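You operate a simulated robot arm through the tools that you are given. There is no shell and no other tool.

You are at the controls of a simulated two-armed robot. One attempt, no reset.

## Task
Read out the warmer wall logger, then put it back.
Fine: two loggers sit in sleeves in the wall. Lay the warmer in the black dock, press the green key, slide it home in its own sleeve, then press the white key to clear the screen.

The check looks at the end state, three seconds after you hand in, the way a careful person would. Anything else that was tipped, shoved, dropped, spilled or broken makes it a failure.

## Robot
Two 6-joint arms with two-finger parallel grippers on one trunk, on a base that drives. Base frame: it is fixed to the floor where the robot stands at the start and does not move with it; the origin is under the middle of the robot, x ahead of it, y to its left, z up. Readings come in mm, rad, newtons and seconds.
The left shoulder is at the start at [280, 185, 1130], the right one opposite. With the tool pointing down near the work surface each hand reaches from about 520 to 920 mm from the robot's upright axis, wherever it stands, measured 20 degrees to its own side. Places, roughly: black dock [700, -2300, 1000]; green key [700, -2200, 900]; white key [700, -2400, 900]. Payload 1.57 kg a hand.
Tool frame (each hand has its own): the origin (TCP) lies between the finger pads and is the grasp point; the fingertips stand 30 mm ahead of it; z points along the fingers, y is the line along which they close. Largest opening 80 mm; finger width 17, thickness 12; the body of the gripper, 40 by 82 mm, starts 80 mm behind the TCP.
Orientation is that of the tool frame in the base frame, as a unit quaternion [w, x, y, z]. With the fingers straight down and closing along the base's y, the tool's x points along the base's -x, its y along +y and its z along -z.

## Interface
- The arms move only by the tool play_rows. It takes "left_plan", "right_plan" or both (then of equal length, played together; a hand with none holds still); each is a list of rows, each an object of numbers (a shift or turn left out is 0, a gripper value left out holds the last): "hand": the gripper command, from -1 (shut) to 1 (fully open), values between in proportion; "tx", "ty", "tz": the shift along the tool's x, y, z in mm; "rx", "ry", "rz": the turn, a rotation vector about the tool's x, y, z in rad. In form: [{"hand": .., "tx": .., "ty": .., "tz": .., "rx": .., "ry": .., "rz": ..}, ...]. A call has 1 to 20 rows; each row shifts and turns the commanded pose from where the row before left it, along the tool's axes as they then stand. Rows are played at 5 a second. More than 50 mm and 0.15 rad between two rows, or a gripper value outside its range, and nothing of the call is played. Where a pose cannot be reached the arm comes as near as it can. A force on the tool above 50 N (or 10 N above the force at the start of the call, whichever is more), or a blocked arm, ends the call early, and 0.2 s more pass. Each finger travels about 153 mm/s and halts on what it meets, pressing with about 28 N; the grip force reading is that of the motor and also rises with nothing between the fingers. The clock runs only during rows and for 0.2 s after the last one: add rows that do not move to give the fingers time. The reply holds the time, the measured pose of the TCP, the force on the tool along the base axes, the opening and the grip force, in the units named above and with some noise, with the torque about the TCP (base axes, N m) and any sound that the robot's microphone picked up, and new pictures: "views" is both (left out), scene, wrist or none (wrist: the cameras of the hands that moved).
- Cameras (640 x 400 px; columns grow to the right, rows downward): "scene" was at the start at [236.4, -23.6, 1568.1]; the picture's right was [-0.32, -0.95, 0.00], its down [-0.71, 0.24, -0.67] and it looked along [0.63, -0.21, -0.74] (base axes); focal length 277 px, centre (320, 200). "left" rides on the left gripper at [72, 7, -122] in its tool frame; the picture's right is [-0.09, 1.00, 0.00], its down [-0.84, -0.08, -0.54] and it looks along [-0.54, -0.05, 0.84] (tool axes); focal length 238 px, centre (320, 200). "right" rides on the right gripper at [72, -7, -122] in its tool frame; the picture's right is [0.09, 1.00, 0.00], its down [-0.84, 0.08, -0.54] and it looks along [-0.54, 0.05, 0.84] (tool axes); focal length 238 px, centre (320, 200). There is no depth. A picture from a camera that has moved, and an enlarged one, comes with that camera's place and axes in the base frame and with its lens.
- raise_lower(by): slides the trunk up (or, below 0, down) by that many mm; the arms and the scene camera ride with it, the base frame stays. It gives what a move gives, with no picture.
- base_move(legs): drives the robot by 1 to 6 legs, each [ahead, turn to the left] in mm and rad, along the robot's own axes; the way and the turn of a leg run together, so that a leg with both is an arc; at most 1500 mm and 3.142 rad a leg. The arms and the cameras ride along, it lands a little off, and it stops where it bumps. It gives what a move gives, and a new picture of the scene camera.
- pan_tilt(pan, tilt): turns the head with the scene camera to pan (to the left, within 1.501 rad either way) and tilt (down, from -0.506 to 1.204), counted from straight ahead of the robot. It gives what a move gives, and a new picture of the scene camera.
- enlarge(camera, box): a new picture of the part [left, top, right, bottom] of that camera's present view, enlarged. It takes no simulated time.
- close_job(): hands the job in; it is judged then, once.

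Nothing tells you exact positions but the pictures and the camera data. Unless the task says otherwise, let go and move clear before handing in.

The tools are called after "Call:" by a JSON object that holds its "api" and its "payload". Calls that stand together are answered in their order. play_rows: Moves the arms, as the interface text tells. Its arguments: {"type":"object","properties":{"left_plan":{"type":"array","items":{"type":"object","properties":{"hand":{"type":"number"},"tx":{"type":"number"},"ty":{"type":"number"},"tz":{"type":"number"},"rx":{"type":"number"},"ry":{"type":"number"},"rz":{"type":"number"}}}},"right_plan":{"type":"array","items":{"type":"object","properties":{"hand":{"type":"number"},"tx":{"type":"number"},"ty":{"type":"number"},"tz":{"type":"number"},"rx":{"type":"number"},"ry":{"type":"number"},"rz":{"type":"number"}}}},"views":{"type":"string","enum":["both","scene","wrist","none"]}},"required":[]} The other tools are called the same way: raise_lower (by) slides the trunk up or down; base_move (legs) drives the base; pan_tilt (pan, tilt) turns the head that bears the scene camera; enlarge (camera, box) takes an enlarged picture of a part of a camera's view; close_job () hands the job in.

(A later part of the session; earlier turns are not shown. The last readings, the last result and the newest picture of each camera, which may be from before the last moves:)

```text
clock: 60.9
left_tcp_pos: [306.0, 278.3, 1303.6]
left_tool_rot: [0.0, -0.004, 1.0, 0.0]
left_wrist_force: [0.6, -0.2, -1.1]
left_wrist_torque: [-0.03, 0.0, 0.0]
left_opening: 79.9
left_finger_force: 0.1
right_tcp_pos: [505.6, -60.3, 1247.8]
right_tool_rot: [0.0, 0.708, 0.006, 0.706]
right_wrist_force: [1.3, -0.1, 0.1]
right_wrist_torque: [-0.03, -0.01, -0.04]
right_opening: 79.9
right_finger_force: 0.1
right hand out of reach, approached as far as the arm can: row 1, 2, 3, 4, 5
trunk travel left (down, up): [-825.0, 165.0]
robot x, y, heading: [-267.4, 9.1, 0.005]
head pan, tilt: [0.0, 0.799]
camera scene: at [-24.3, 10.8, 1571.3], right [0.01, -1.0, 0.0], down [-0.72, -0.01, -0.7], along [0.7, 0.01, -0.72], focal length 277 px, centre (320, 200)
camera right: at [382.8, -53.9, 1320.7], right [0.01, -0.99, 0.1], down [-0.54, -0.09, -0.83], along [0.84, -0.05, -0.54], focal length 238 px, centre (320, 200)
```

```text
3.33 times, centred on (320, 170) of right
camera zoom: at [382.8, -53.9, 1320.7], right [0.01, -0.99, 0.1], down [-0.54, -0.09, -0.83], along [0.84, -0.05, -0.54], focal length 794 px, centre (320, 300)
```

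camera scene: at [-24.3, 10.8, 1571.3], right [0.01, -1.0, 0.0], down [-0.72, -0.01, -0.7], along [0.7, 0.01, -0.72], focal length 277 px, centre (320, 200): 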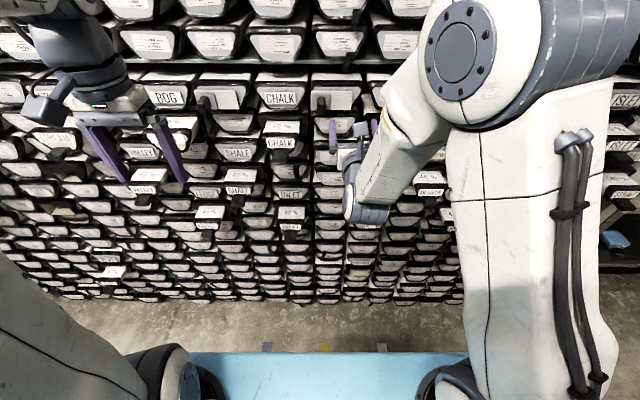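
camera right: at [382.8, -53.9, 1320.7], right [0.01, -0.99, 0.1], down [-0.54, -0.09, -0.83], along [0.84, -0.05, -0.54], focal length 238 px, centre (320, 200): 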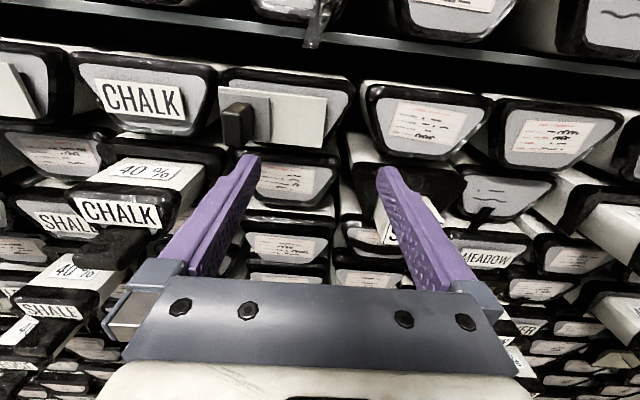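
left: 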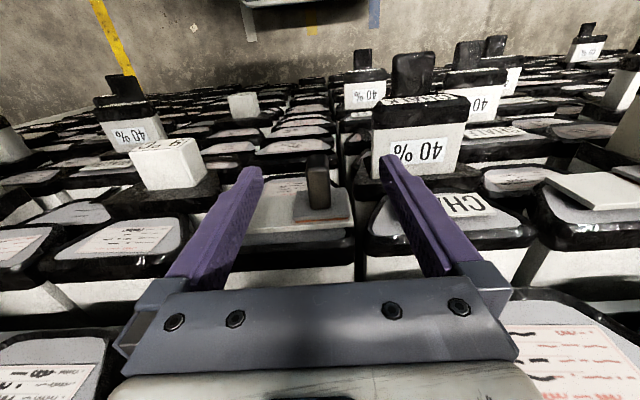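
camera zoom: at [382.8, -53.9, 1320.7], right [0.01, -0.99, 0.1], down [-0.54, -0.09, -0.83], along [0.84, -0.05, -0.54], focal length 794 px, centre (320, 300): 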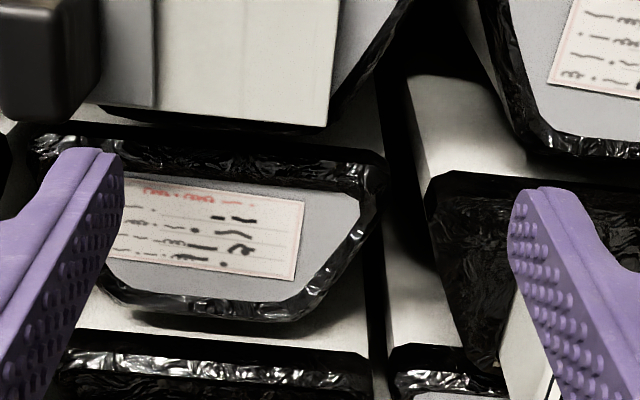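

The arm is too folded here and hit an inner reach limit. I back the base up 130 mm so the hand works further out, then realign.

Call:
{"api": "base_move", "payload": {"legs": [[-130, 0]]}}

```text
clock: 62.2
left_tcp_pos: [176.2, 275.8, 1304.0]
left_tool_rot: [0.0, -0.003, 1.0, 0.0]
left_wrist_force: [-0.4, -0.2, -0.3]
left_wrist_torque: [0.01, 0.01, 0.03]
left_opening: 80.0
left_finger_force: 0.0
right_tcp_pos: [376.4, -62.3, 1249.6]
right_tool_rot: [0.0, 0.708, 0.005, 0.706]
right_wrist_force: [-0.1, 0.4, 0.9]
right_wrist_torque: [-0.01, 0.04, 0.0]
right_opening: 79.9
right_finger_force: 0.1
trunk travel left (down, up): [-825.0, 165.0]
robot x, y, heading: [-398.9, 6.4, 0.013]
head pan, tilt: [0.0, 0.799]
camera scene: at [-154.1, 9.4, 1571.4], right [0.01, -1.0, 0.0], down [-0.72, -0.01, -0.7], along [0.7, 0.01, -0.72], focal length 277 px, centre (320, 200)
```

scene: 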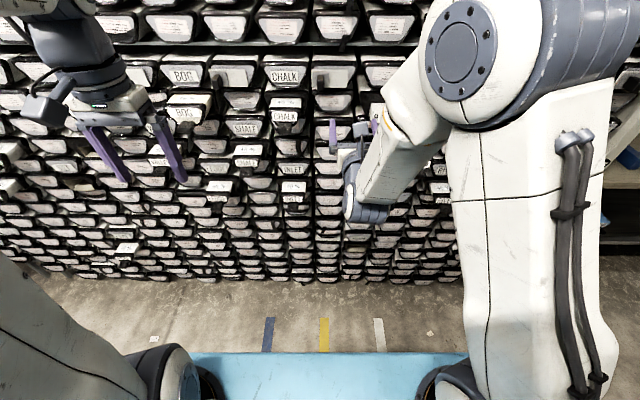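

Call:
{"api": "play_rows", "payload": {"right_plan": [{"tz": 48}, {"tz": 48}, {"ty": 35}, {"ty": 35}, {"ty": 35}, {"tx": -42}, {"tx": -42}, {"rx": -0.007, "rz": 0.007, "ry": 0.003}, {}], "views": "both"}}

Call:
{"api": "enlarge", "payload": {"camera": "right", "box": [230, 110, 410, 230]}}

```text
clock: 64.2
left_tcp_pos: [175.4, 275.5, 1304.2]
left_tool_rot: [0.0, -0.003, 1.0, 0.0]
left_wrist_force: [-0.1, 0.8, 0.3]
left_wrist_torque: [0.02, 0.02, -0.01]
left_opening: 79.9
left_finger_force: 0.0
right_tcp_pos: [488.1, -90.6, 1198.3]
right_tool_rot: [0.015, 0.71, 0.008, 0.704]
right_wrist_force: [-0.2, -0.2, 0.4]
right_wrist_torque: [-0.02, 0.02, -0.02]
right_opening: 79.9
right_finger_force: 0.1
right hand out of reach, approached as far as the arm can: row 4, 5, 6, 7
trunk travel left (down, up): [-825.0, 165.0]
robot x, y, heading: [-397.4, 10.0, 0.008]
head pan, tilt: [0.0, 0.799]
camera scene: at [-154.8, 9.4, 1571.4], right [0.01, -1.0, 0.0], down [-0.72, -0.01, -0.7], along [0.7, 0.01, -0.72], focal length 277 px, centre (320, 200)
camera right: at [366.9, -81.4, 1270.8], right [-0.01, -0.99, 0.12], down [-0.55, -0.1, -0.83], along [0.84, -0.07, -0.54], focal length 238 px, centre (320, 200)
```

scene: 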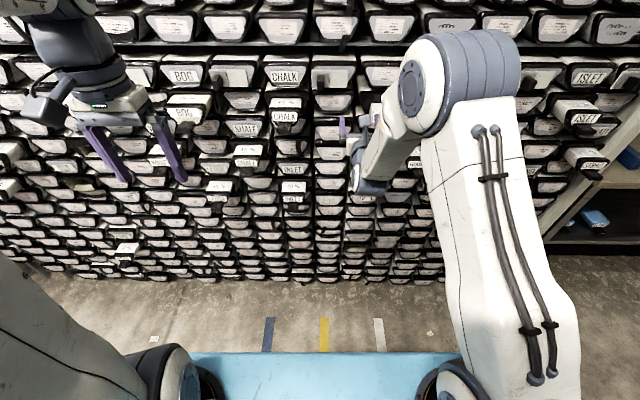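
right: 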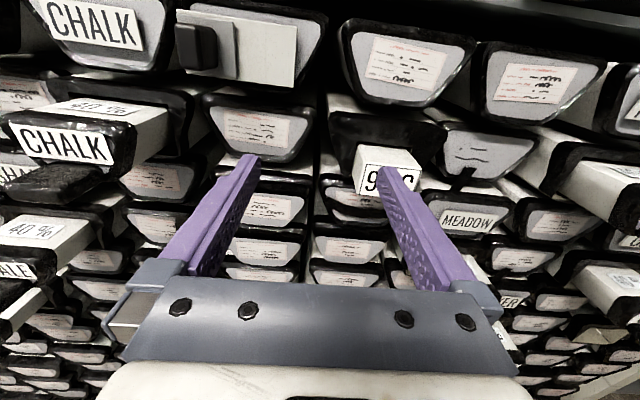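

```text
3.33 times, centred on (320, 170) of right
camera zoom: at [366.9, -81.4, 1270.8], right [-0.01, -0.99, 0.12], down [-0.55, -0.1, -0.83], along [0.84, -0.07, -0.54], focal length 794 px, centre (320, 300)
```

zoom: 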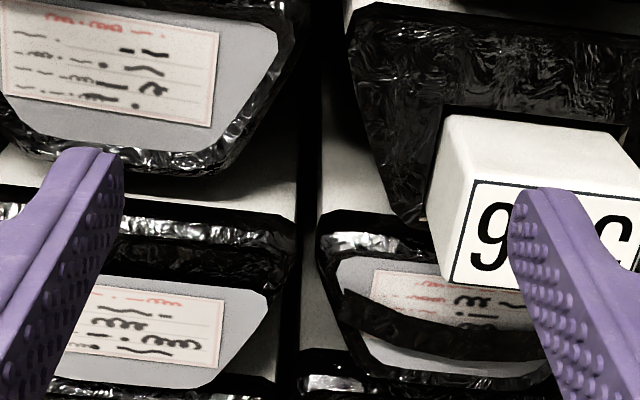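

The sideways move was limited; this looks like the last wrist joint being at its roll limit. I'll unwind it a full turn the other way so the camera ends on top with roll to spare.

Call:
{"api": "play_rows", "payload": {"right_plan": [{"rz": -0.1496}, {"rz": -0.1496}, {"rz": -0.1496}, {"rz": -0.1496}, {"rz": -0.1496}, {"rz": -0.1496}, {"rz": -0.1496}, {"rz": -0.1496}, {"rz": -0.1496}, {"rz": -0.1496}, {"rz": -0.1496}, {"rz": -0.1496}, {"rz": -0.1496}, {"rz": -0.1496}, {"rz": -0.1496}, {"rz": -0.1496}, {"rz": -0.1496}, {"rz": -0.1496}, {"rz": -0.1496}, {"rz": -0.1496}], "views": "none"}}

Call:
{"api": "play_rows", "payload": {"right_plan": [{"rz": -0.1496, "ty": -20}, {"rz": -0.1496, "ty": -20}, {"rz": -0.1496}, {"rz": -0.1496}, {"rz": -0.1496}, {"rz": -0.1496}, {"rz": -0.1496}, {"rz": -0.1496}, {"rz": -0.1496}, {"rz": -0.1496}, {"rz": -0.1496}, {"rz": -0.1496}, {"rz": -0.1496}, {"rz": -0.1496}, {"rz": -0.1496}, {"rz": -0.1496}, {"rz": -0.1496}, {"rz": -0.1496}, {}], "views": "both"}}

```text
clock: 68.4
left_tcp_pos: [176.1, 274.3, 1304.2]
left_tool_rot: [0.0, -0.003, 1.0, 0.0]
left_wrist_force: [0.5, 0.4, 0.3]
left_wrist_torque: [0.02, 0.02, -0.03]
left_opening: 80.0
left_finger_force: 0.0
right_tcp_pos: [489.5, -91.4, 1199.1]
right_tool_rot: [0.705, 0.052, 0.705, 0.05]
right_wrist_force: [-0.8, 0.1, 0.9]
right_wrist_torque: [0.04, 0.01, -0.01]
right_opening: 79.8
right_finger_force: 0.0
trunk travel left (down, up): [-825.0, 165.0]
robot x, y, heading: [-397.5, 5.9, 0.004]
head pan, tilt: [0.0, 0.799]
```

```text
clock: 72.4
left_tcp_pos: [174.9, 275.3, 1303.3]
left_tool_rot: [0.0, -0.004, 1.0, 0.0]
left_wrist_force: [0.0, 0.8, 0.3]
left_wrist_torque: [-0.02, 0.0, -0.01]
left_opening: 80.3
left_finger_force: 0.1
right_tcp_pos: [489.1, -131.5, 1197.0]
right_tool_rot: [-0.208, 0.676, -0.208, 0.676]
right_wrist_force: [0.1, 0.1, 0.3]
right_wrist_torque: [0.04, 0.01, -0.03]
right_opening: 80.0
right_finger_force: 0.1
trunk travel left (down, up): [-825.0, 165.0]
robot x, y, heading: [-393.6, 6.8, 0.011]
head pan, tilt: [0.0, 0.799]
camera scene: at [-154.6, 9.4, 1571.4], right [0.01, -1.0, 0.0], down [-0.72, -0.01, -0.7], along [0.7, 0.01, -0.72], focal length 277 px, centre (320, 200)
camera right: at [366.0, -165.8, 1260.6], right [0.0, -0.88, -0.48], down [-0.54, 0.41, -0.74], along [0.84, 0.26, -0.47], focal length 238 px, centre (320, 200)
```

scene: 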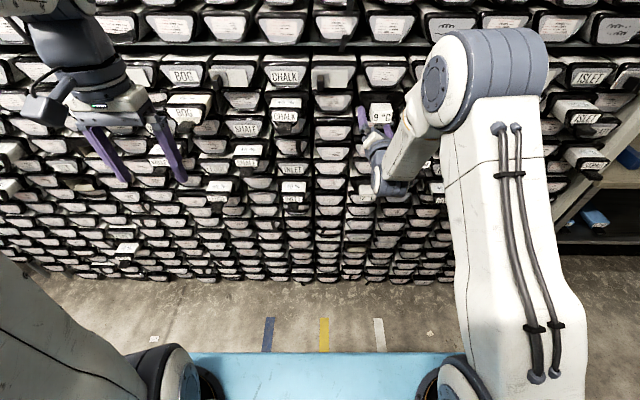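
right: 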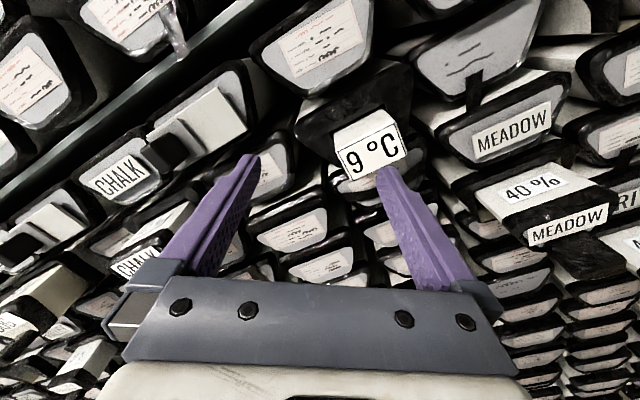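

Call:
{"api": "play_rows", "payload": {"right_plan": [{"rz": -0.1493}, {"rz": -0.1493}, {"rz": -0.1493}, {"rz": -0.1493}, {"ty": 35.5}, {"tx": -31}, {}], "views": "wrist"}}

Call:
{"api": "enlarge", "payload": {"camera": "right", "box": [230, 110, 410, 230]}}

```text
clock: 74.0
left_tcp_pos: [175.8, 276.2, 1303.3]
left_tool_rot: [0.0, -0.004, 1.0, 0.0]
left_wrist_force: [0.6, 0.2, -0.4]
left_wrist_torque: [0.0, -0.03, -0.01]
left_opening: 79.7
left_finger_force: 0.1
right_tcp_pos: [488.8, -168.0, 1158.8]
right_tool_rot: [-0.061, 0.705, -0.055, 0.705]
right_wrist_force: [0.2, 0.5, -1.1]
right_wrist_torque: [0.01, 0.01, 0.01]
right_opening: 80.2
right_finger_force: 0.0
right hand out of reach, approached as far as the arm can: row 3, 4
trunk travel left (down, up): [-825.0, 165.0]
robot x, y, heading: [-394.7, 5.6, 0.006]
head pan, tilt: [0.0, 0.799]
camera right: at [364.8, -174.6, 1231.4], right [0.01, -1.0, -0.07], down [-0.54, 0.06, -0.84], along [0.84, 0.05, -0.54], focal length 238 px, centre (320, 200)
```

right: 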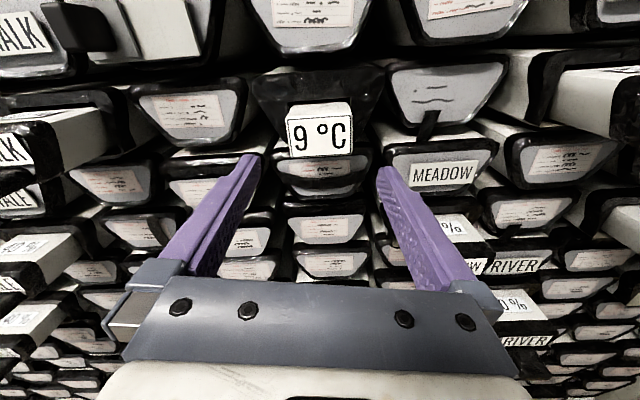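

```text
3.33 times, centred on (320, 170) of right
camera zoom: at [364.8, -174.6, 1231.4], right [0.01, -1.0, -0.07], down [-0.54, 0.06, -0.84], along [0.84, 0.05, -0.54], focal length 794 px, centre (320, 300)
```

zoom: 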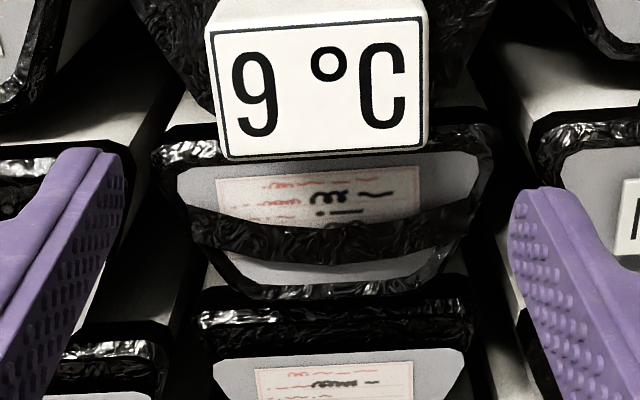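

Now y is reachable; a residual roll of about 0.16 rad is left, so I try to finish it here.

Call:
{"api": "play_rows", "payload": {"right_plan": [{"rz": -0.082}, {"rz": -0.08}, {"tx": 7}, {}], "views": "wrist"}}

```text
clock: 75.0
left_tcp_pos: [175.8, 275.7, 1304.8]
left_tool_rot: [0.001, -0.003, 1.0, 0.0]
left_wrist_force: [0.7, 0.7, -0.1]
left_wrist_torque: [-0.01, 0.02, 0.01]
left_opening: 79.9
left_finger_force: 0.0
right_tcp_pos: [487.6, -169.2, 1165.6]
right_tool_rot: [-0.051, 0.706, -0.042, 0.706]
right_wrist_force: [0.1, 0.3, 0.5]
right_wrist_torque: [0.01, 0.01, -0.03]
right_opening: 79.9
right_finger_force: 0.0
right hand out of reach, approached as far as the arm can: row 2
trunk travel left (down, up): [-825.0, 165.0]
robot x, y, heading: [-400.3, 3.7, 0.007]
head pan, tilt: [0.0, 0.799]
camera right: at [364.9, -173.4, 1237.9], right [0.01, -1.0, -0.04], down [-0.54, 0.03, -0.84], along [0.84, 0.03, -0.54], focal length 238 px, centre (320, 200)
```

right: 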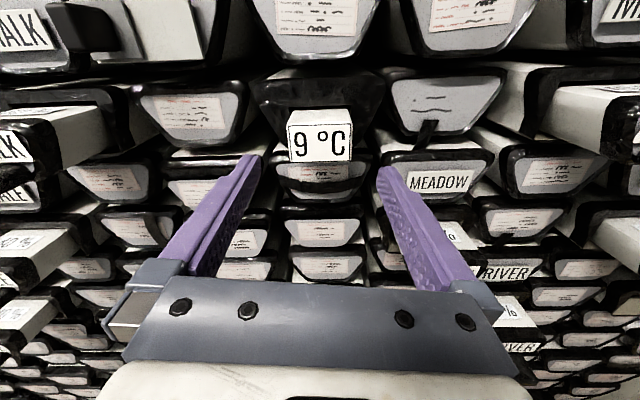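

Camera-on-top sits right at the wrist's roll limit, which would be troublesome at both ends. I'll roll back to the natural orientation (camera below), which the arm reaches comfortably and which should clear the bench edge.

Call:
{"api": "play_rows", "payload": {"right_plan": [{"rz": 0.1499}, {"rz": 0.1499}, {"rz": 0.1499}, {"rz": 0.1499}, {"rz": 0.1499}, {"rz": 0.1499}, {"rz": 0.1499}, {"rz": 0.1499}, {"rz": 0.1499}, {"rz": 0.1499}, {"rz": 0.1499}, {"rz": 0.1499}, {"rz": 0.1499}, {"rz": 0.1499}, {"rz": 0.1499}, {"rz": 0.1499}, {"rz": 0.1499}, {"rz": 0.1499}, {"rz": 0.1499}, {}], "views": "both"}}

```text
clock: 79.2
left_tcp_pos: [175.8, 275.4, 1303.7]
left_tool_rot: [0.0, -0.003, 1.0, 0.001]
left_wrist_force: [0.2, -0.2, 0.5]
left_wrist_torque: [-0.01, 0.01, 0.02]
left_opening: 80.1
left_finger_force: 0.1
right_tcp_pos: [487.7, -168.5, 1164.4]
right_tool_rot: [0.706, -0.061, 0.704, -0.05]
right_wrist_force: [0.2, -0.2, -0.9]
right_wrist_torque: [-0.01, 0.0, 0.01]
right_opening: 79.9
right_finger_force: 0.0
trunk travel left (down, up): [-825.0, 165.0]
robot x, y, heading: [-401.0, 4.8, 0.008]
head pan, tilt: [0.0, 0.799]
camera scene: at [-154.6, 9.3, 1571.4], right [0.01, -1.0, 0.0], down [-0.72, -0.01, -0.7], along [0.7, 0.01, -0.72], focal length 277 px, centre (320, 200)
camera right: at [365.2, -189.0, 1095.3], right [-0.01, 0.97, -0.25], down [-0.55, 0.2, 0.81], along [0.84, 0.15, 0.53], focal length 238 px, centre (320, 200)
```

scene: 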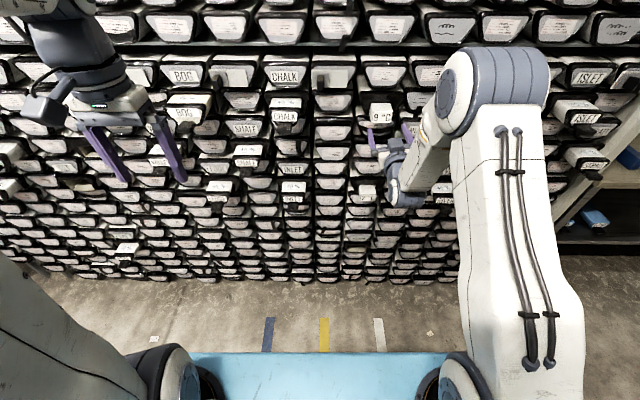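
right: 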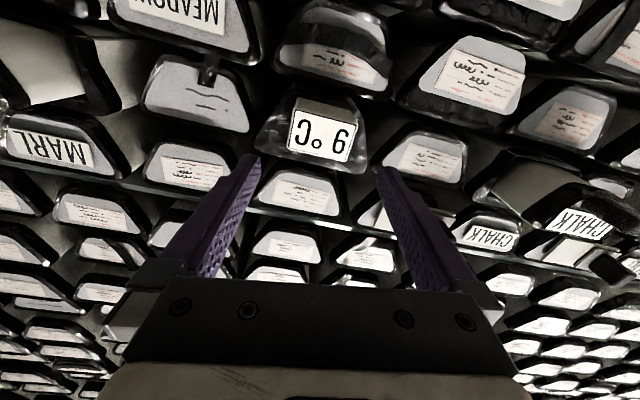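

Call:
{"api": "play_rows", "payload": {"right_plan": [{"rz": 0.079, "rx": 0.008}, {"rz": 0.078, "rx": 0.007, "ry": 0.003}, {}], "views": "wrist"}}

Call:
{"api": "enlarge", "payload": {"camera": "right", "box": [240, 70, 400, 190]}}

Call:
{"api": "enlarge", "payload": {"camera": "scene", "box": [350, 80, 420, 130]}}

```text
clock: 80.0
left_tcp_pos: [175.8, 275.9, 1304.9]
left_tool_rot: [-0.001, -0.004, 1.0, 0.0]
left_wrist_force: [0.3, 0.2, 0.0]
left_wrist_torque: [0.0, 0.03, -0.04]
left_opening: 80.1
left_finger_force: 0.1
right_tcp_pos: [487.4, -168.9, 1163.6]
right_tool_rot: [0.707, 0.0, 0.708, -0.003]
right_wrist_force: [-0.6, 0.1, 0.3]
right_wrist_torque: [0.03, -0.01, 0.03]
right_opening: 80.1
right_finger_force: 0.1
trunk travel left (down, up): [-825.0, 165.0]
robot x, y, heading: [-398.5, 5.2, 0.006]
head pan, tilt: [0.0, 0.799]
camera right: at [364.6, -176.0, 1093.2], right [0.0, 1.0, -0.1], down [-0.54, 0.08, 0.84], along [0.84, 0.05, 0.54], focal length 238 px, centre (320, 200)
```

right: 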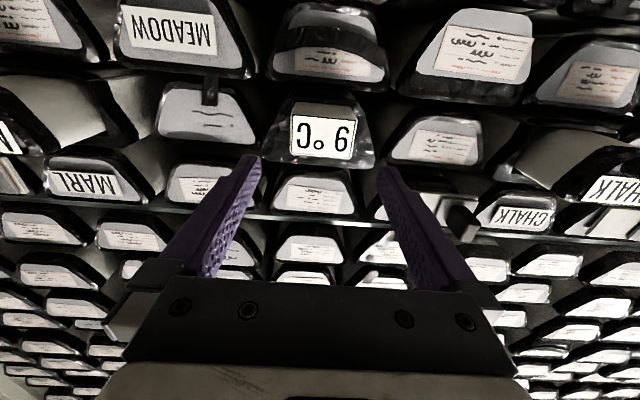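

```text
3.33 times, centred on (320, 130) of right
camera zoom: at [364.6, -176.0, 1093.2], right [0.0, 1.0, -0.1], down [-0.54, 0.08, 0.84], along [0.84, 0.05, 0.54], focal length 794 px, centre (320, 433)
```

zoom: 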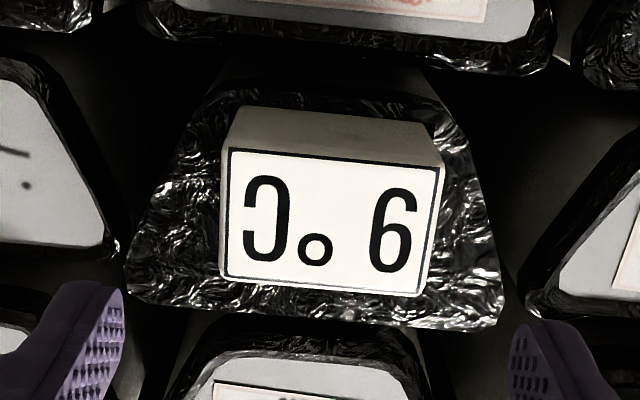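

```text
8.00 times, centred on (385, 105) of scene
camera zoom: at [-154.6, 9.4, 1571.4], right [0.01, -1.0, 0.0], down [-0.72, -0.01, -0.7], along [0.7, 0.01, -0.72], focal length 2216 px, centre (-200, 960)
```

zoom: 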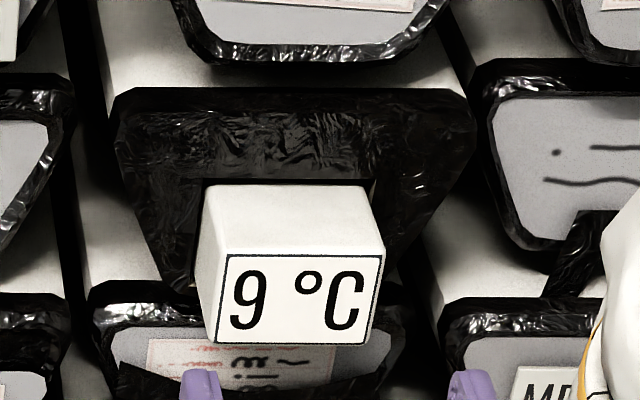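

Both views agree: the logger is centred at y≈-167, z≈1163, front x≈579, and the hand is lined up. I advance so the fingers straddle it and check before closing.

Call:
{"api": "play_rows", "payload": {"right_plan": [{"tz": 30, "ty": 1.5, "tx": -2}, {"tz": 30}, {"tz": 20}, {"tz": 14}, {}], "views": "both"}}

Call:
{"api": "enlarge", "payload": {"camera": "scene", "box": [350, 80, 420, 130]}}

```text
clock: 81.2
left_tcp_pos: [176.6, 275.8, 1304.3]
left_tool_rot: [0.0, -0.003, 1.0, 0.0]
left_wrist_force: [-0.7, 0.0, -0.7]
left_wrist_torque: [-0.02, 0.01, -0.01]
left_opening: 80.1
left_finger_force: 0.0
right_tcp_pos: [582.8, -168.7, 1167.4]
right_tool_rot: [0.707, 0.0, 0.707, -0.002]
right_wrist_force: [0.3, -0.9, 0.0]
right_wrist_torque: [-0.01, -0.05, -0.02]
right_opening: 80.0
right_finger_force: 0.0
trunk travel left (down, up): [-825.0, 165.0]
robot x, y, heading: [-395.2, 7.1, 0.007]
head pan, tilt: [0.0, 0.799]
camera scene: at [-154.5, 9.3, 1571.4], right [0.01, -1.0, 0.0], down [-0.72, -0.01, -0.7], along [0.7, 0.01, -0.72], focal length 277 px, centre (320, 200)
camera right: at [459.6, -173.8, 1095.1], right [0.0, 1.0, -0.1], down [-0.54, 0.08, 0.84], along [0.84, 0.05, 0.54], focal length 238 px, centre (320, 200)
```

scene: 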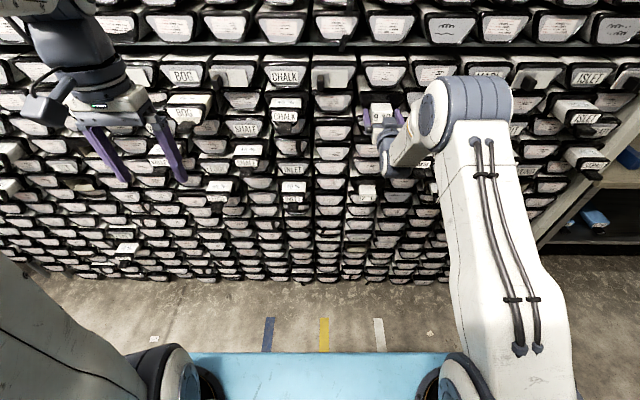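
right: 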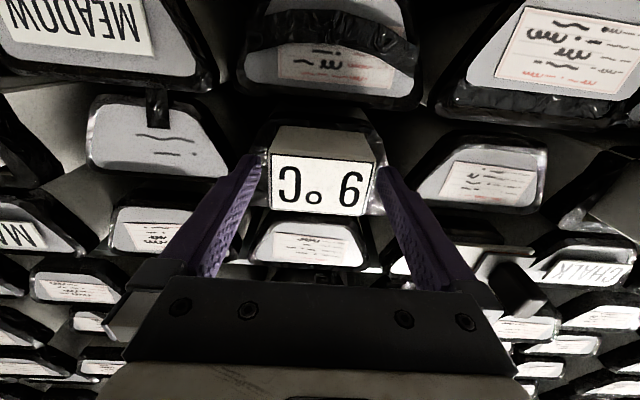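

```text
8.00 times, centred on (385, 105) of scene
camera zoom: at [-154.5, 9.3, 1571.4], right [0.01, -1.0, 0.0], down [-0.72, -0.01, -0.7], along [0.7, 0.01, -0.72], focal length 2216 px, centre (-200, 960)
```

zoom: 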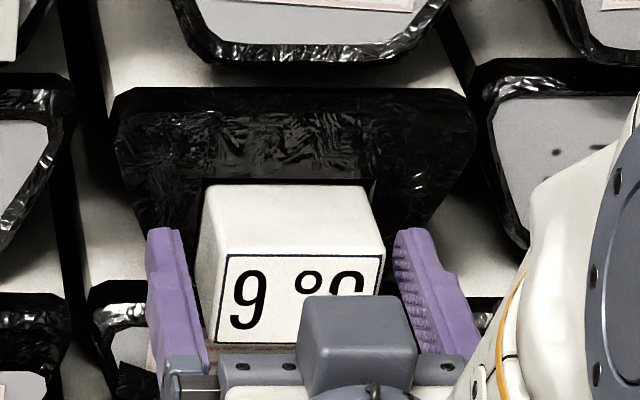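

The fingers straddle the logger nearly symmetrically. Closing the grip.

Call:
{"api": "play_rows", "payload": {"right_plan": [{"hand": 0.2}, {"hand": -1}, {"hand": -1}, {"hand": -1}, {}], "views": "both"}}

Call:
{"api": "enlarge", "payload": {"camera": "scene", "box": [350, 80, 420, 130]}}

```text
clock: 82.4
left_tcp_pos: [175.1, 275.6, 1303.8]
left_tool_rot: [-0.001, -0.004, 1.0, 0.0]
left_wrist_force: [0.3, 0.4, 1.2]
left_wrist_torque: [-0.01, 0.03, 0.01]
left_opening: 80.1
left_finger_force: 0.1
right_tcp_pos: [581.9, -167.1, 1167.6]
right_tool_rot: [0.707, -0.001, 0.708, -0.003]
right_wrist_force: [-2.1, 0.5, -0.9]
right_wrist_torque: [0.02, 0.06, 0.16]
right_opening: 59.5
right_finger_force: 27.6
trunk travel left (down, up): [-825.0, 165.0]
robot x, y, heading: [-397.6, 3.4, 0.01]
head pan, tilt: [0.0, 0.799]
camera scene: at [-154.7, 9.4, 1571.4], right [0.01, -1.0, 0.0], down [-0.72, -0.01, -0.7], along [0.7, 0.01, -0.72], focal length 277 px, centre (320, 200)
camera right: at [459.3, -173.7, 1095.3], right [0.0, 1.0, -0.1], down [-0.54, 0.08, 0.84], along [0.84, 0.05, 0.54], focal length 238 px, centre (320, 200)
```

scene: 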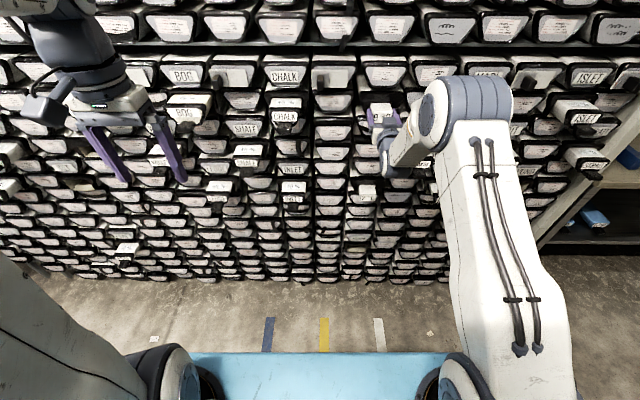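
right: 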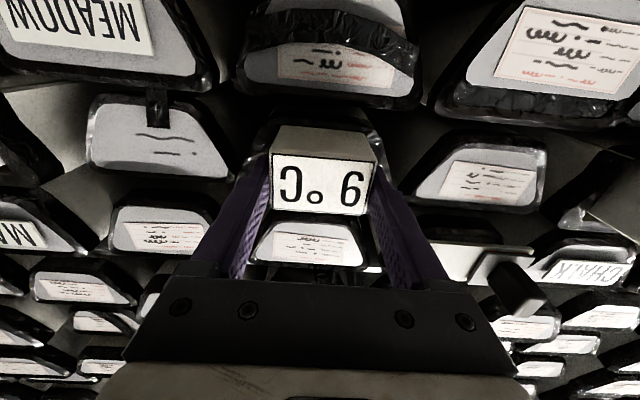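

```text
8.00 times, centred on (385, 105) of scene
camera zoom: at [-154.7, 9.4, 1571.4], right [0.01, -1.0, 0.0], down [-0.72, -0.01, -0.7], along [0.7, 0.01, -0.72], focal length 2216 px, centre (-200, 960)
```

zoom: 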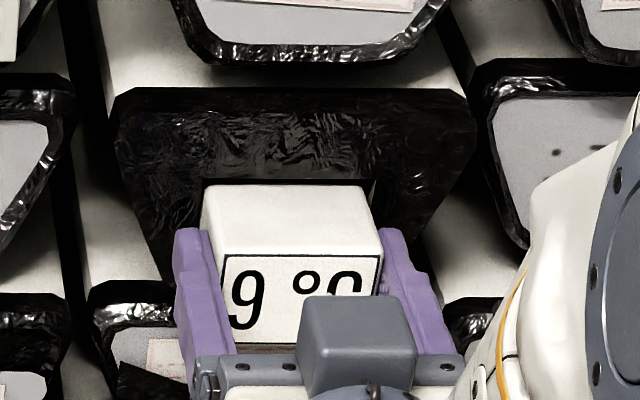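

Gripped firmly at 59.5 mm width. I record the home pose as TCP ≈[582, -167.5, 1167.5] and start pulling straight out, gently.

Call:
{"api": "play_rows", "payload": {"right_plan": [{"tz": -5}, {"tz": -10}, {"tz": -15}, {"tz": -15}, {}], "views": "both"}}

Call:
{"api": "enlarge", "payload": {"camera": "scene", "box": [350, 80, 420, 130]}}

```text
clock: 83.6
left_tcp_pos: [175.5, 276.0, 1303.7]
left_tool_rot: [0.0, -0.004, 1.0, 0.0]
left_wrist_force: [0.0, 0.4, 0.0]
left_wrist_torque: [0.01, 0.01, 0.0]
left_opening: 79.8
left_finger_force: 0.1
right_tcp_pos: [537.0, -169.2, 1166.7]
right_tool_rot: [0.707, -0.001, 0.707, -0.002]
right_wrist_force: [-0.2, 0.9, 1.0]
right_wrist_torque: [0.07, -0.1, 0.01]
right_opening: 59.7
right_finger_force: 28.5
trunk travel left (down, up): [-825.0, 165.0]
robot x, y, heading: [-396.6, 7.3, 0.004]
head pan, tilt: [0.0, 0.799]
camera scene: at [-154.6, 9.4, 1571.4], right [0.01, -1.0, 0.0], down [-0.72, -0.01, -0.7], along [0.7, 0.01, -0.72], focal length 277 px, centre (320, 200)
camera right: at [413.8, -175.0, 1095.0], right [0.0, 1.0, -0.1], down [-0.54, 0.08, 0.84], along [0.84, 0.05, 0.54], focal length 238 px, centre (320, 200)
```

scene: 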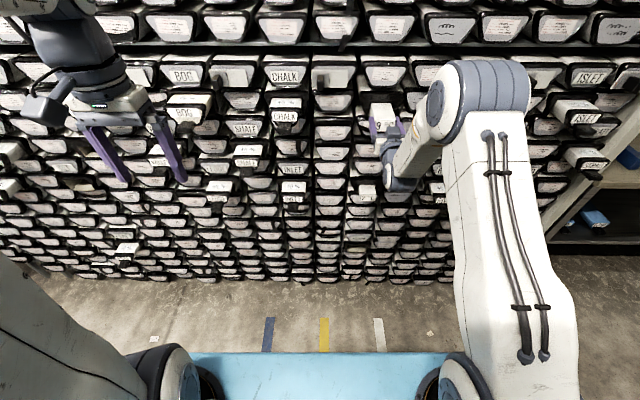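
right: 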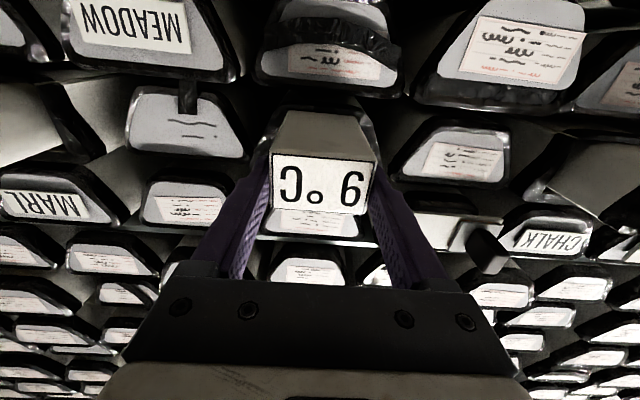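

```text
8.00 times, centred on (385, 105) of scene
camera zoom: at [-154.6, 9.4, 1571.4], right [0.01, -1.0, 0.0], down [-0.72, -0.01, -0.7], along [0.7, 0.01, -0.72], focal length 2216 px, centre (-200, 960)
```

zoom: 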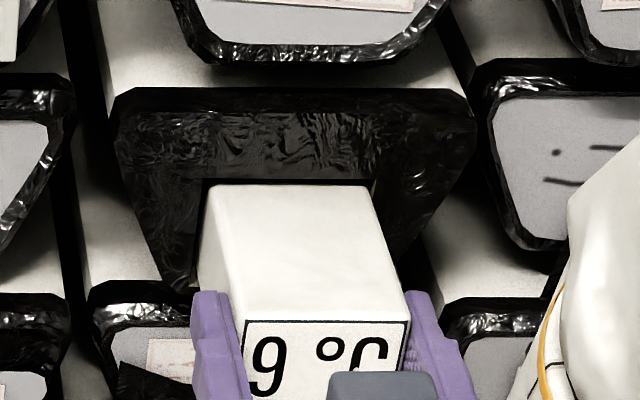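

It slides out smoothly with almost no resistance. Continuing straight out.

Call:
{"api": "play_rows", "payload": {"right_plan": [{"tz": -20}, {"tz": -20}, {"tz": -20}, {}], "views": "both"}}

Call:
{"api": "enlarge", "payload": {"camera": "scene", "box": [350, 80, 420, 130]}}

```text
clock: 84.6
left_tcp_pos: [176.3, 276.6, 1303.5]
left_tool_rot: [0.0, -0.003, 1.0, -0.001]
left_wrist_force: [0.0, -0.3, -0.5]
left_wrist_torque: [0.02, 0.02, 0.01]
left_opening: 79.6
left_finger_force: 0.1
right_tcp_pos: [478.0, -168.9, 1166.0]
right_tool_rot: [0.706, -0.002, 0.708, -0.002]
right_wrist_force: [0.3, 0.0, 0.1]
right_wrist_torque: [0.01, 0.03, 0.0]
right_opening: 59.7
right_finger_force: 28.3
trunk travel left (down, up): [-825.0, 165.0]
robot x, y, heading: [-394.7, 5.1, 0.005]
head pan, tilt: [0.0, 0.799]
camera scene: at [-154.6, 9.3, 1571.4], right [0.01, -1.0, 0.0], down [-0.72, -0.01, -0.7], along [0.7, 0.01, -0.72], focal length 277 px, centre (320, 200)
camera right: at [353.4, -175.2, 1094.3], right [0.0, 1.0, -0.1], down [-0.54, 0.08, 0.84], along [0.84, 0.05, 0.54], focal length 238 px, centre (320, 200)
```

scene: 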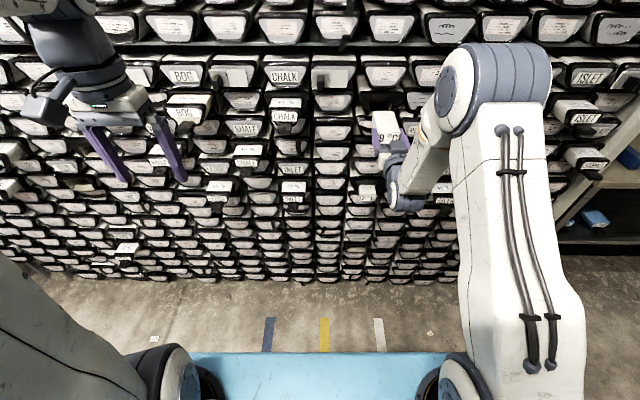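
right: 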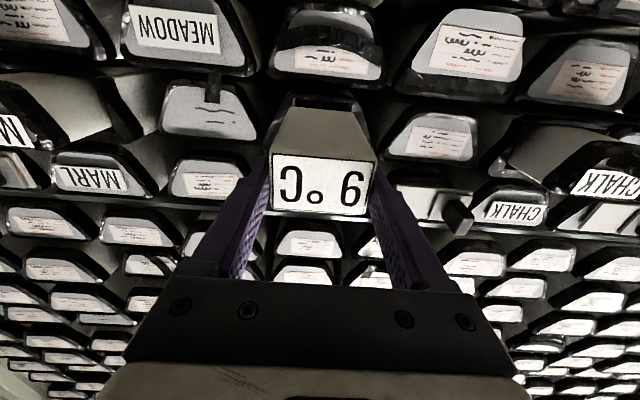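

```text
8.00 times, centred on (385, 105) of scene
camera zoom: at [-154.6, 9.3, 1571.4], right [0.01, -1.0, 0.0], down [-0.72, -0.01, -0.7], along [0.7, 0.01, -0.72], focal length 2216 px, centre (-200, 960)
```

zoom: 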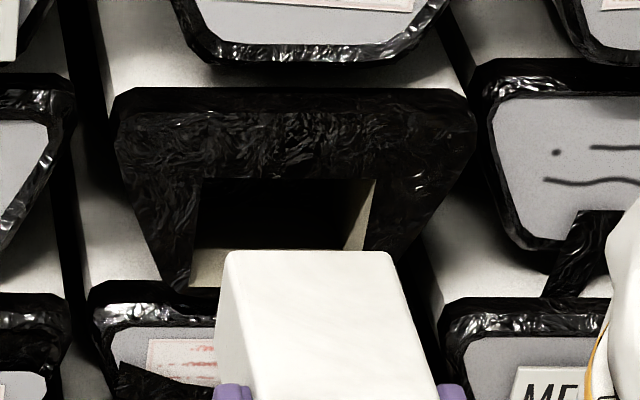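

The logger is fully out (about 103 mm long, 59.5 wide, 35 high) and the sleeve opening is visible. I back well away from the wall, then drive to the dock.

Call:
{"api": "base_move", "payload": {"legs": [[-260, 0]]}}

Call:
{"api": "base_move", "payload": {"legs": [[0, -1.577], [1120, 0], [1105, 0]]}}

```text
clock: 86.4
left_tcp_pos: [-81.1, 274.2, 1303.1]
left_tool_rot: [0.0, -0.004, 1.0, -0.001]
left_wrist_force: [-0.1, 0.6, 0.0]
left_wrist_torque: [0.02, 0.01, 0.01]
left_opening: 80.1
left_finger_force: 0.1
right_tcp_pos: [219.4, -171.3, 1166.4]
right_tool_rot: [0.707, 0.0, 0.707, -0.001]
right_wrist_force: [-0.3, 0.1, -1.0]
right_wrist_torque: [-0.01, 0.05, 0.01]
right_opening: 59.4
right_finger_force: 28.1
trunk travel left (down, up): [-825.0, 165.0]
robot x, y, heading: [-657.1, 3.2, 0.007]
head pan, tilt: [0.0, 0.799]
camera scene: at [-411.9, 7.3, 1571.3], right [0.01, -1.0, 0.0], down [-0.72, 0.0, -0.7], along [0.7, 0.0, -0.72], focal length 277 px, centre (320, 200)
```

scene: 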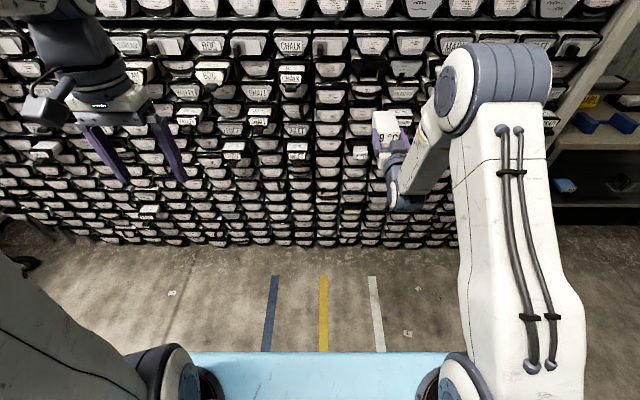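

```text
clock: 101.2
left_tcp_pos: [-371.6, -2780.7, 1303.2]
left_tool_rot: [0.0, 0.706, 0.709, 0.0]
left_wrist_force: [1.2, 0.4, 0.5]
left_wrist_torque: [0.01, 0.01, -0.01]
left_opening: 79.9
left_finger_force: 0.1
right_tcp_pos: [-817.1, -3081.4, 1165.7]
right_tool_rot: [-0.498, -0.5, -0.5, 0.502]
right_wrist_force: [-0.8, -0.2, -0.2]
right_wrist_torque: [0.06, -0.06, -0.01]
right_opening: 59.1
right_finger_force: 27.7
trunk travel left (down, up): [-825.0, 165.0]
robot x, y, heading: [-639.3, -2207.1, -1.569]
head pan, tilt: [0.0, 0.799]
camera scene: at [-637.6, -2447.1, 1571.4], right [-1.0, -0.01, 0.0], down [0.0, 0.72, -0.7], along [0.0, -0.7, -0.72], focal length 277 px, centre (320, 200)
```

scene: 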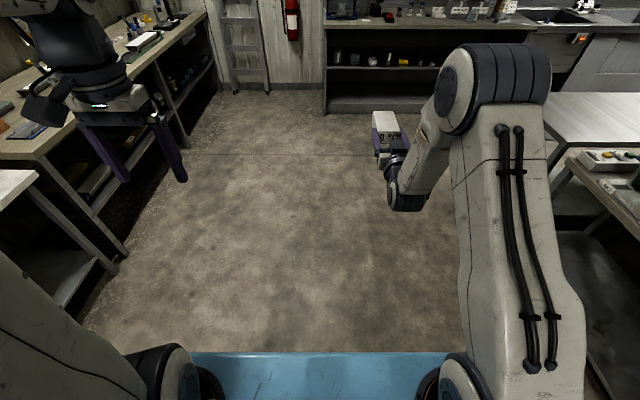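

The way is clear. I turn to face the bench and move partway forward.

Call:
{"api": "base_move", "payload": {"legs": [[0, 1.569], [280, 0]]}}

```text
clock: 106.9
left_tcp_pos: [210.1, -1940.5, 1304.3]
left_tool_rot: [-0.001, -0.001, 1.0, 0.0]
left_wrist_force: [0.3, 1.0, -0.8]
left_wrist_torque: [0.01, 0.0, 0.02]
left_opening: 80.3
left_finger_force: 0.2
right_tcp_pos: [509.1, -2385.4, 1166.6]
right_tool_rot: [0.707, 0.0, 0.708, -0.005]
right_wrist_force: [0.3, 0.0, 0.2]
right_wrist_torque: [-0.01, 0.08, 0.02]
right_opening: 59.4
right_finger_force: 27.5
trunk travel left (down, up): [-825.0, 165.0]
robot x, y, heading: [-360.3, -2208.6, 0.001]
head pan, tilt: [0.0, 0.799]
camera scene: at [-122.5, -2204.7, 1571.4], right [0.0, -1.0, 0.0], down [-0.72, 0.0, -0.7], along [0.7, 0.0, -0.72], focal length 277 px, centre (320, 200)
```

scene: 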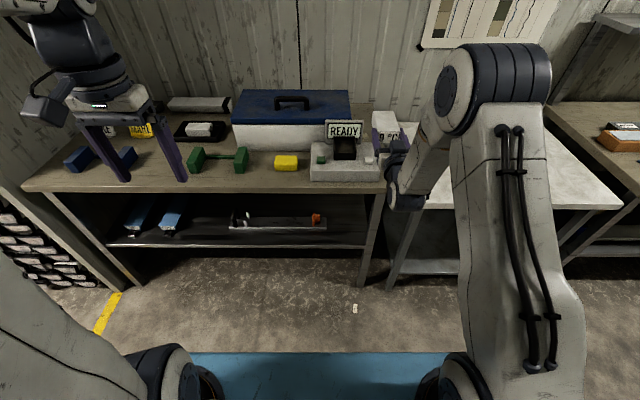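

I zoom in on the dock from this new viewpoint to refine its position.

Call:
{"api": "enlarge", "payload": {"camera": "scene", "box": [300, 110, 400, 190]}}

Call:
{"api": "enlarge", "payload": {"camera": "right", "box": [0, 0, 640, 400]}}

Call:
{"api": "enlarge", "payload": {"camera": "left", "box": [0, 0, 640, 400]}}

```text
5.00 times, centred on (350, 150) of scene
camera zoom: at [-122.5, -2204.7, 1571.4], right [0.0, -1.0, 0.0], down [-0.72, 0.0, -0.7], along [0.7, 0.0, -0.72], focal length 1385 px, centre (170, 450)
```

zoom: 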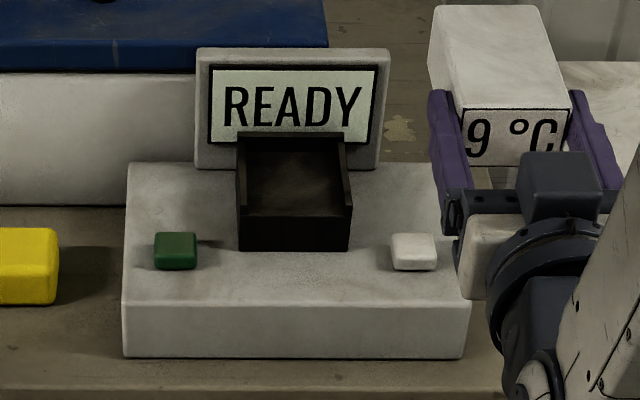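

```text
1.00 times, centred on (320, 200) of right (not enlarged: the box is as wide or as high as the picture)
camera zoom: at [385.0, -2391.8, 1094.5], right [0.01, 1.0, -0.1], down [-0.54, 0.08, 0.84], along [0.84, 0.05, 0.54], focal length 238 px, centre (320, 200)
```

zoom: 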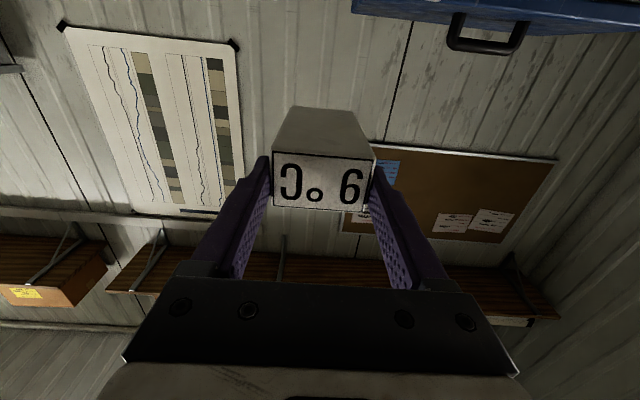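

```text
1.00 times, centred on (320, 200) of left (not enlarged: the box is as wide or as high as the picture)
camera zoom: at [137.9, -1934.2, 1425.2], right [0.09, 1.0, 0.0], down [0.84, -0.08, 0.54], along [0.54, -0.05, -0.84], focal length 238 px, centre (320, 200)
```

zoom: 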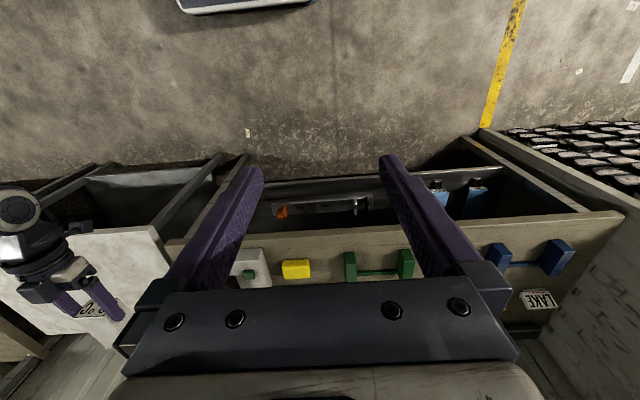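

Combining the two views gives the dock floor at z≈960, front edge x≈713, back wall x≈799, centre y≈-2298 and lips up to ≈971. The logger is 103 mm long, so it will protrude about 18 mm at the front. I move the base forward with the hand still high.

Call:
{"api": "base_move", "payload": {"legs": [[200, 0]]}}

```text
clock: 108.5
left_tcp_pos: [413.3, -1941.0, 1304.0]
left_tool_rot: [0.0, -0.001, 1.0, 0.0]
left_wrist_force: [0.8, 0.1, -0.4]
left_wrist_torque: [0.01, -0.02, 0.03]
left_opening: 80.2
left_finger_force: 0.0
right_tcp_pos: [711.4, -2385.7, 1165.2]
right_tool_rot: [0.706, 0.0, 0.708, -0.005]
right_wrist_force: [0.1, -0.4, 0.2]
right_wrist_torque: [0.01, 0.04, -0.01]
right_opening: 59.3
right_finger_force: 28.3
trunk travel left (down, up): [-825.0, 165.0]
robot x, y, heading: [-162.5, -2204.5, -0.001]
head pan, tilt: [0.0, 0.799]
camera scene: at [80.5, -2204.4, 1571.4], right [0.0, -1.0, 0.0], down [-0.72, 0.0, -0.7], along [0.7, 0.0, -0.72], focal length 277 px, centre (320, 200)
```

scene: 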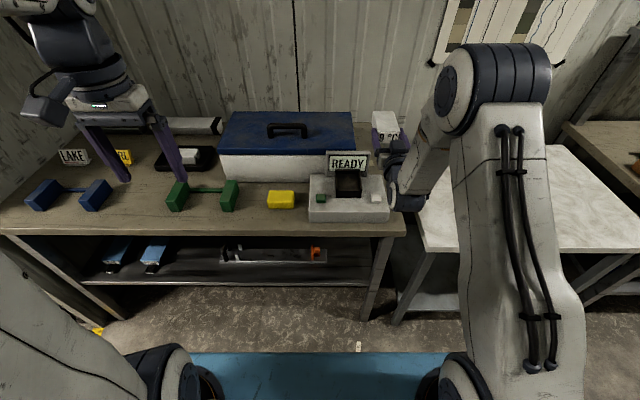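

Next: shift over the dock centreline, pull back slightly, and descend to about 28 mm above the dock floor for an inspection.

Call:
{"api": "play_rows", "payload": {"right_plan": [{"tz": -24, "rx": -0.005, "rz": 0.006}, {"ty": 44}, {"ty": 43.7}, {"tx": 40}, {"tx": 40}, {"tx": 40}, {"tx": 35}, {}], "views": "both"}}

Call:
{"api": "enlarge", "payload": {"camera": "scene", "box": [300, 140, 400, 220]}}

```text
clock: 110.3
left_tcp_pos: [413.0, -1939.0, 1303.9]
left_tool_rot: [0.0, -0.001, 1.0, 0.0]
left_wrist_force: [0.9, 0.1, 0.2]
left_wrist_torque: [0.0, -0.05, 0.04]
left_opening: 80.0
left_finger_force: 0.1
right_tcp_pos: [688.6, -2297.5, 1011.6]
right_tool_rot: [0.707, 0.002, 0.708, 0.0]
right_wrist_force: [-0.1, 0.0, -0.3]
right_wrist_torque: [-0.02, 0.05, 0.01]
right_opening: 59.2
right_finger_force: 28.2
trunk travel left (down, up): [-825.0, 165.0]
robot x, y, heading: [-162.3, -2205.5, 0.004]
head pan, tilt: [0.0, 0.799]
camera scene: at [81.1, -2204.4, 1571.3], right [0.0, -1.0, 0.0], down [-0.72, 0.0, -0.7], along [0.7, 0.0, -0.72], focal length 277 px, centre (320, 200)
camera right: at [564.7, -2304.2, 940.4], right [0.0, 1.0, -0.09], down [-0.54, 0.08, 0.84], along [0.84, 0.05, 0.54], focal length 238 px, centre (320, 200)
```

scene: 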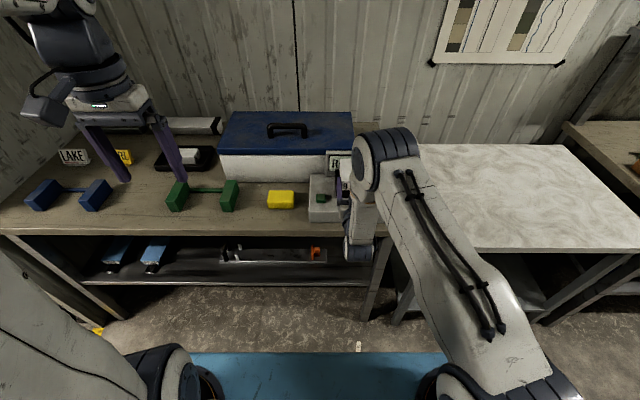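
right: 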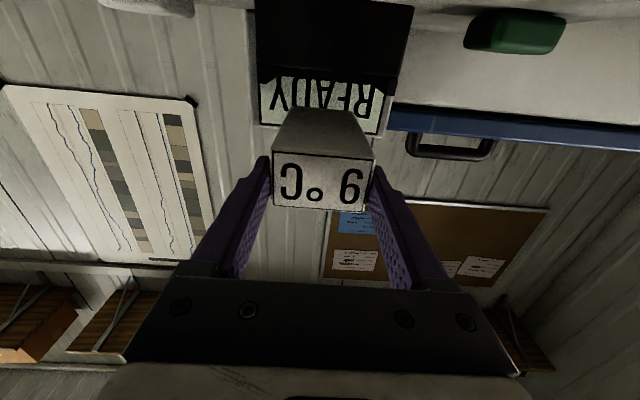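

```text
5.00 times, centred on (350, 180) of scene
camera zoom: at [81.1, -2204.4, 1571.3], right [0.0, -1.0, 0.0], down [-0.72, 0.0, -0.7], along [0.7, 0.0, -0.72], focal length 1385 px, centre (170, 300)
```

zoom: 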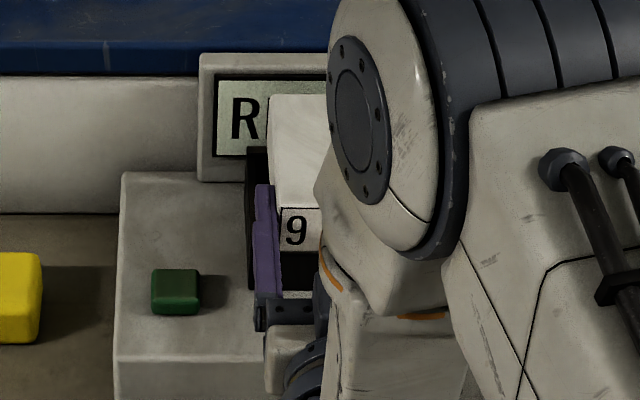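

Call:
{"api": "enlarge", "payload": {"camera": "right", "box": [230, 0, 430, 125]}}

Call:
{"api": "enlarge", "payload": {"camera": "right", "box": [230, 60, 430, 220]}}

```text
3.20 times, centred on (330, 62) of right
camera zoom: at [564.7, -2304.2, 940.4], right [0.0, 1.0, -0.09], down [-0.54, 0.08, 0.84], along [0.84, 0.05, 0.54], focal length 763 px, centre (288, 640)
```

zoom: 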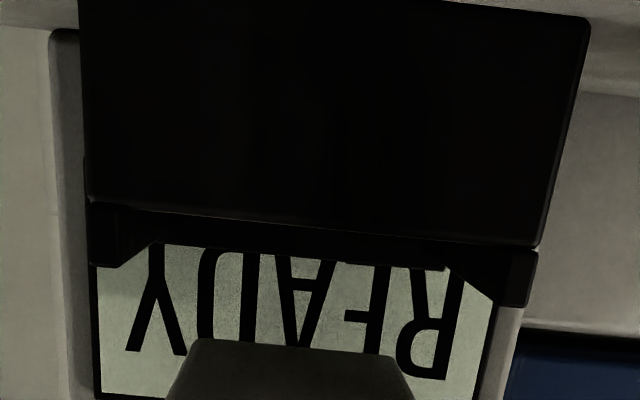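

```text
2.50 times, centred on (330, 140) of right
camera zoom: at [564.7, -2304.2, 940.4], right [0.0, 1.0, -0.09], down [-0.54, 0.08, 0.84], along [0.84, 0.05, 0.54], focal length 596 px, centre (295, 350)
```

zoom: 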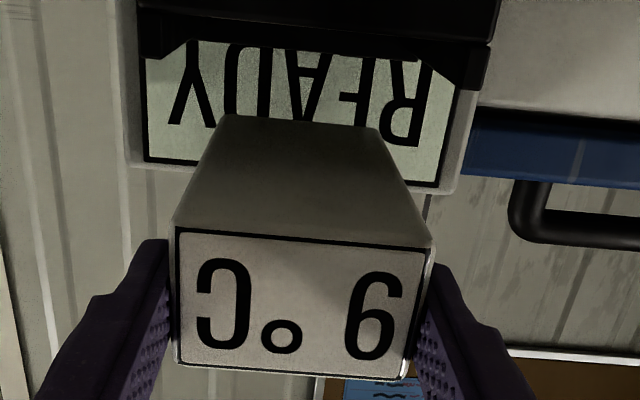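

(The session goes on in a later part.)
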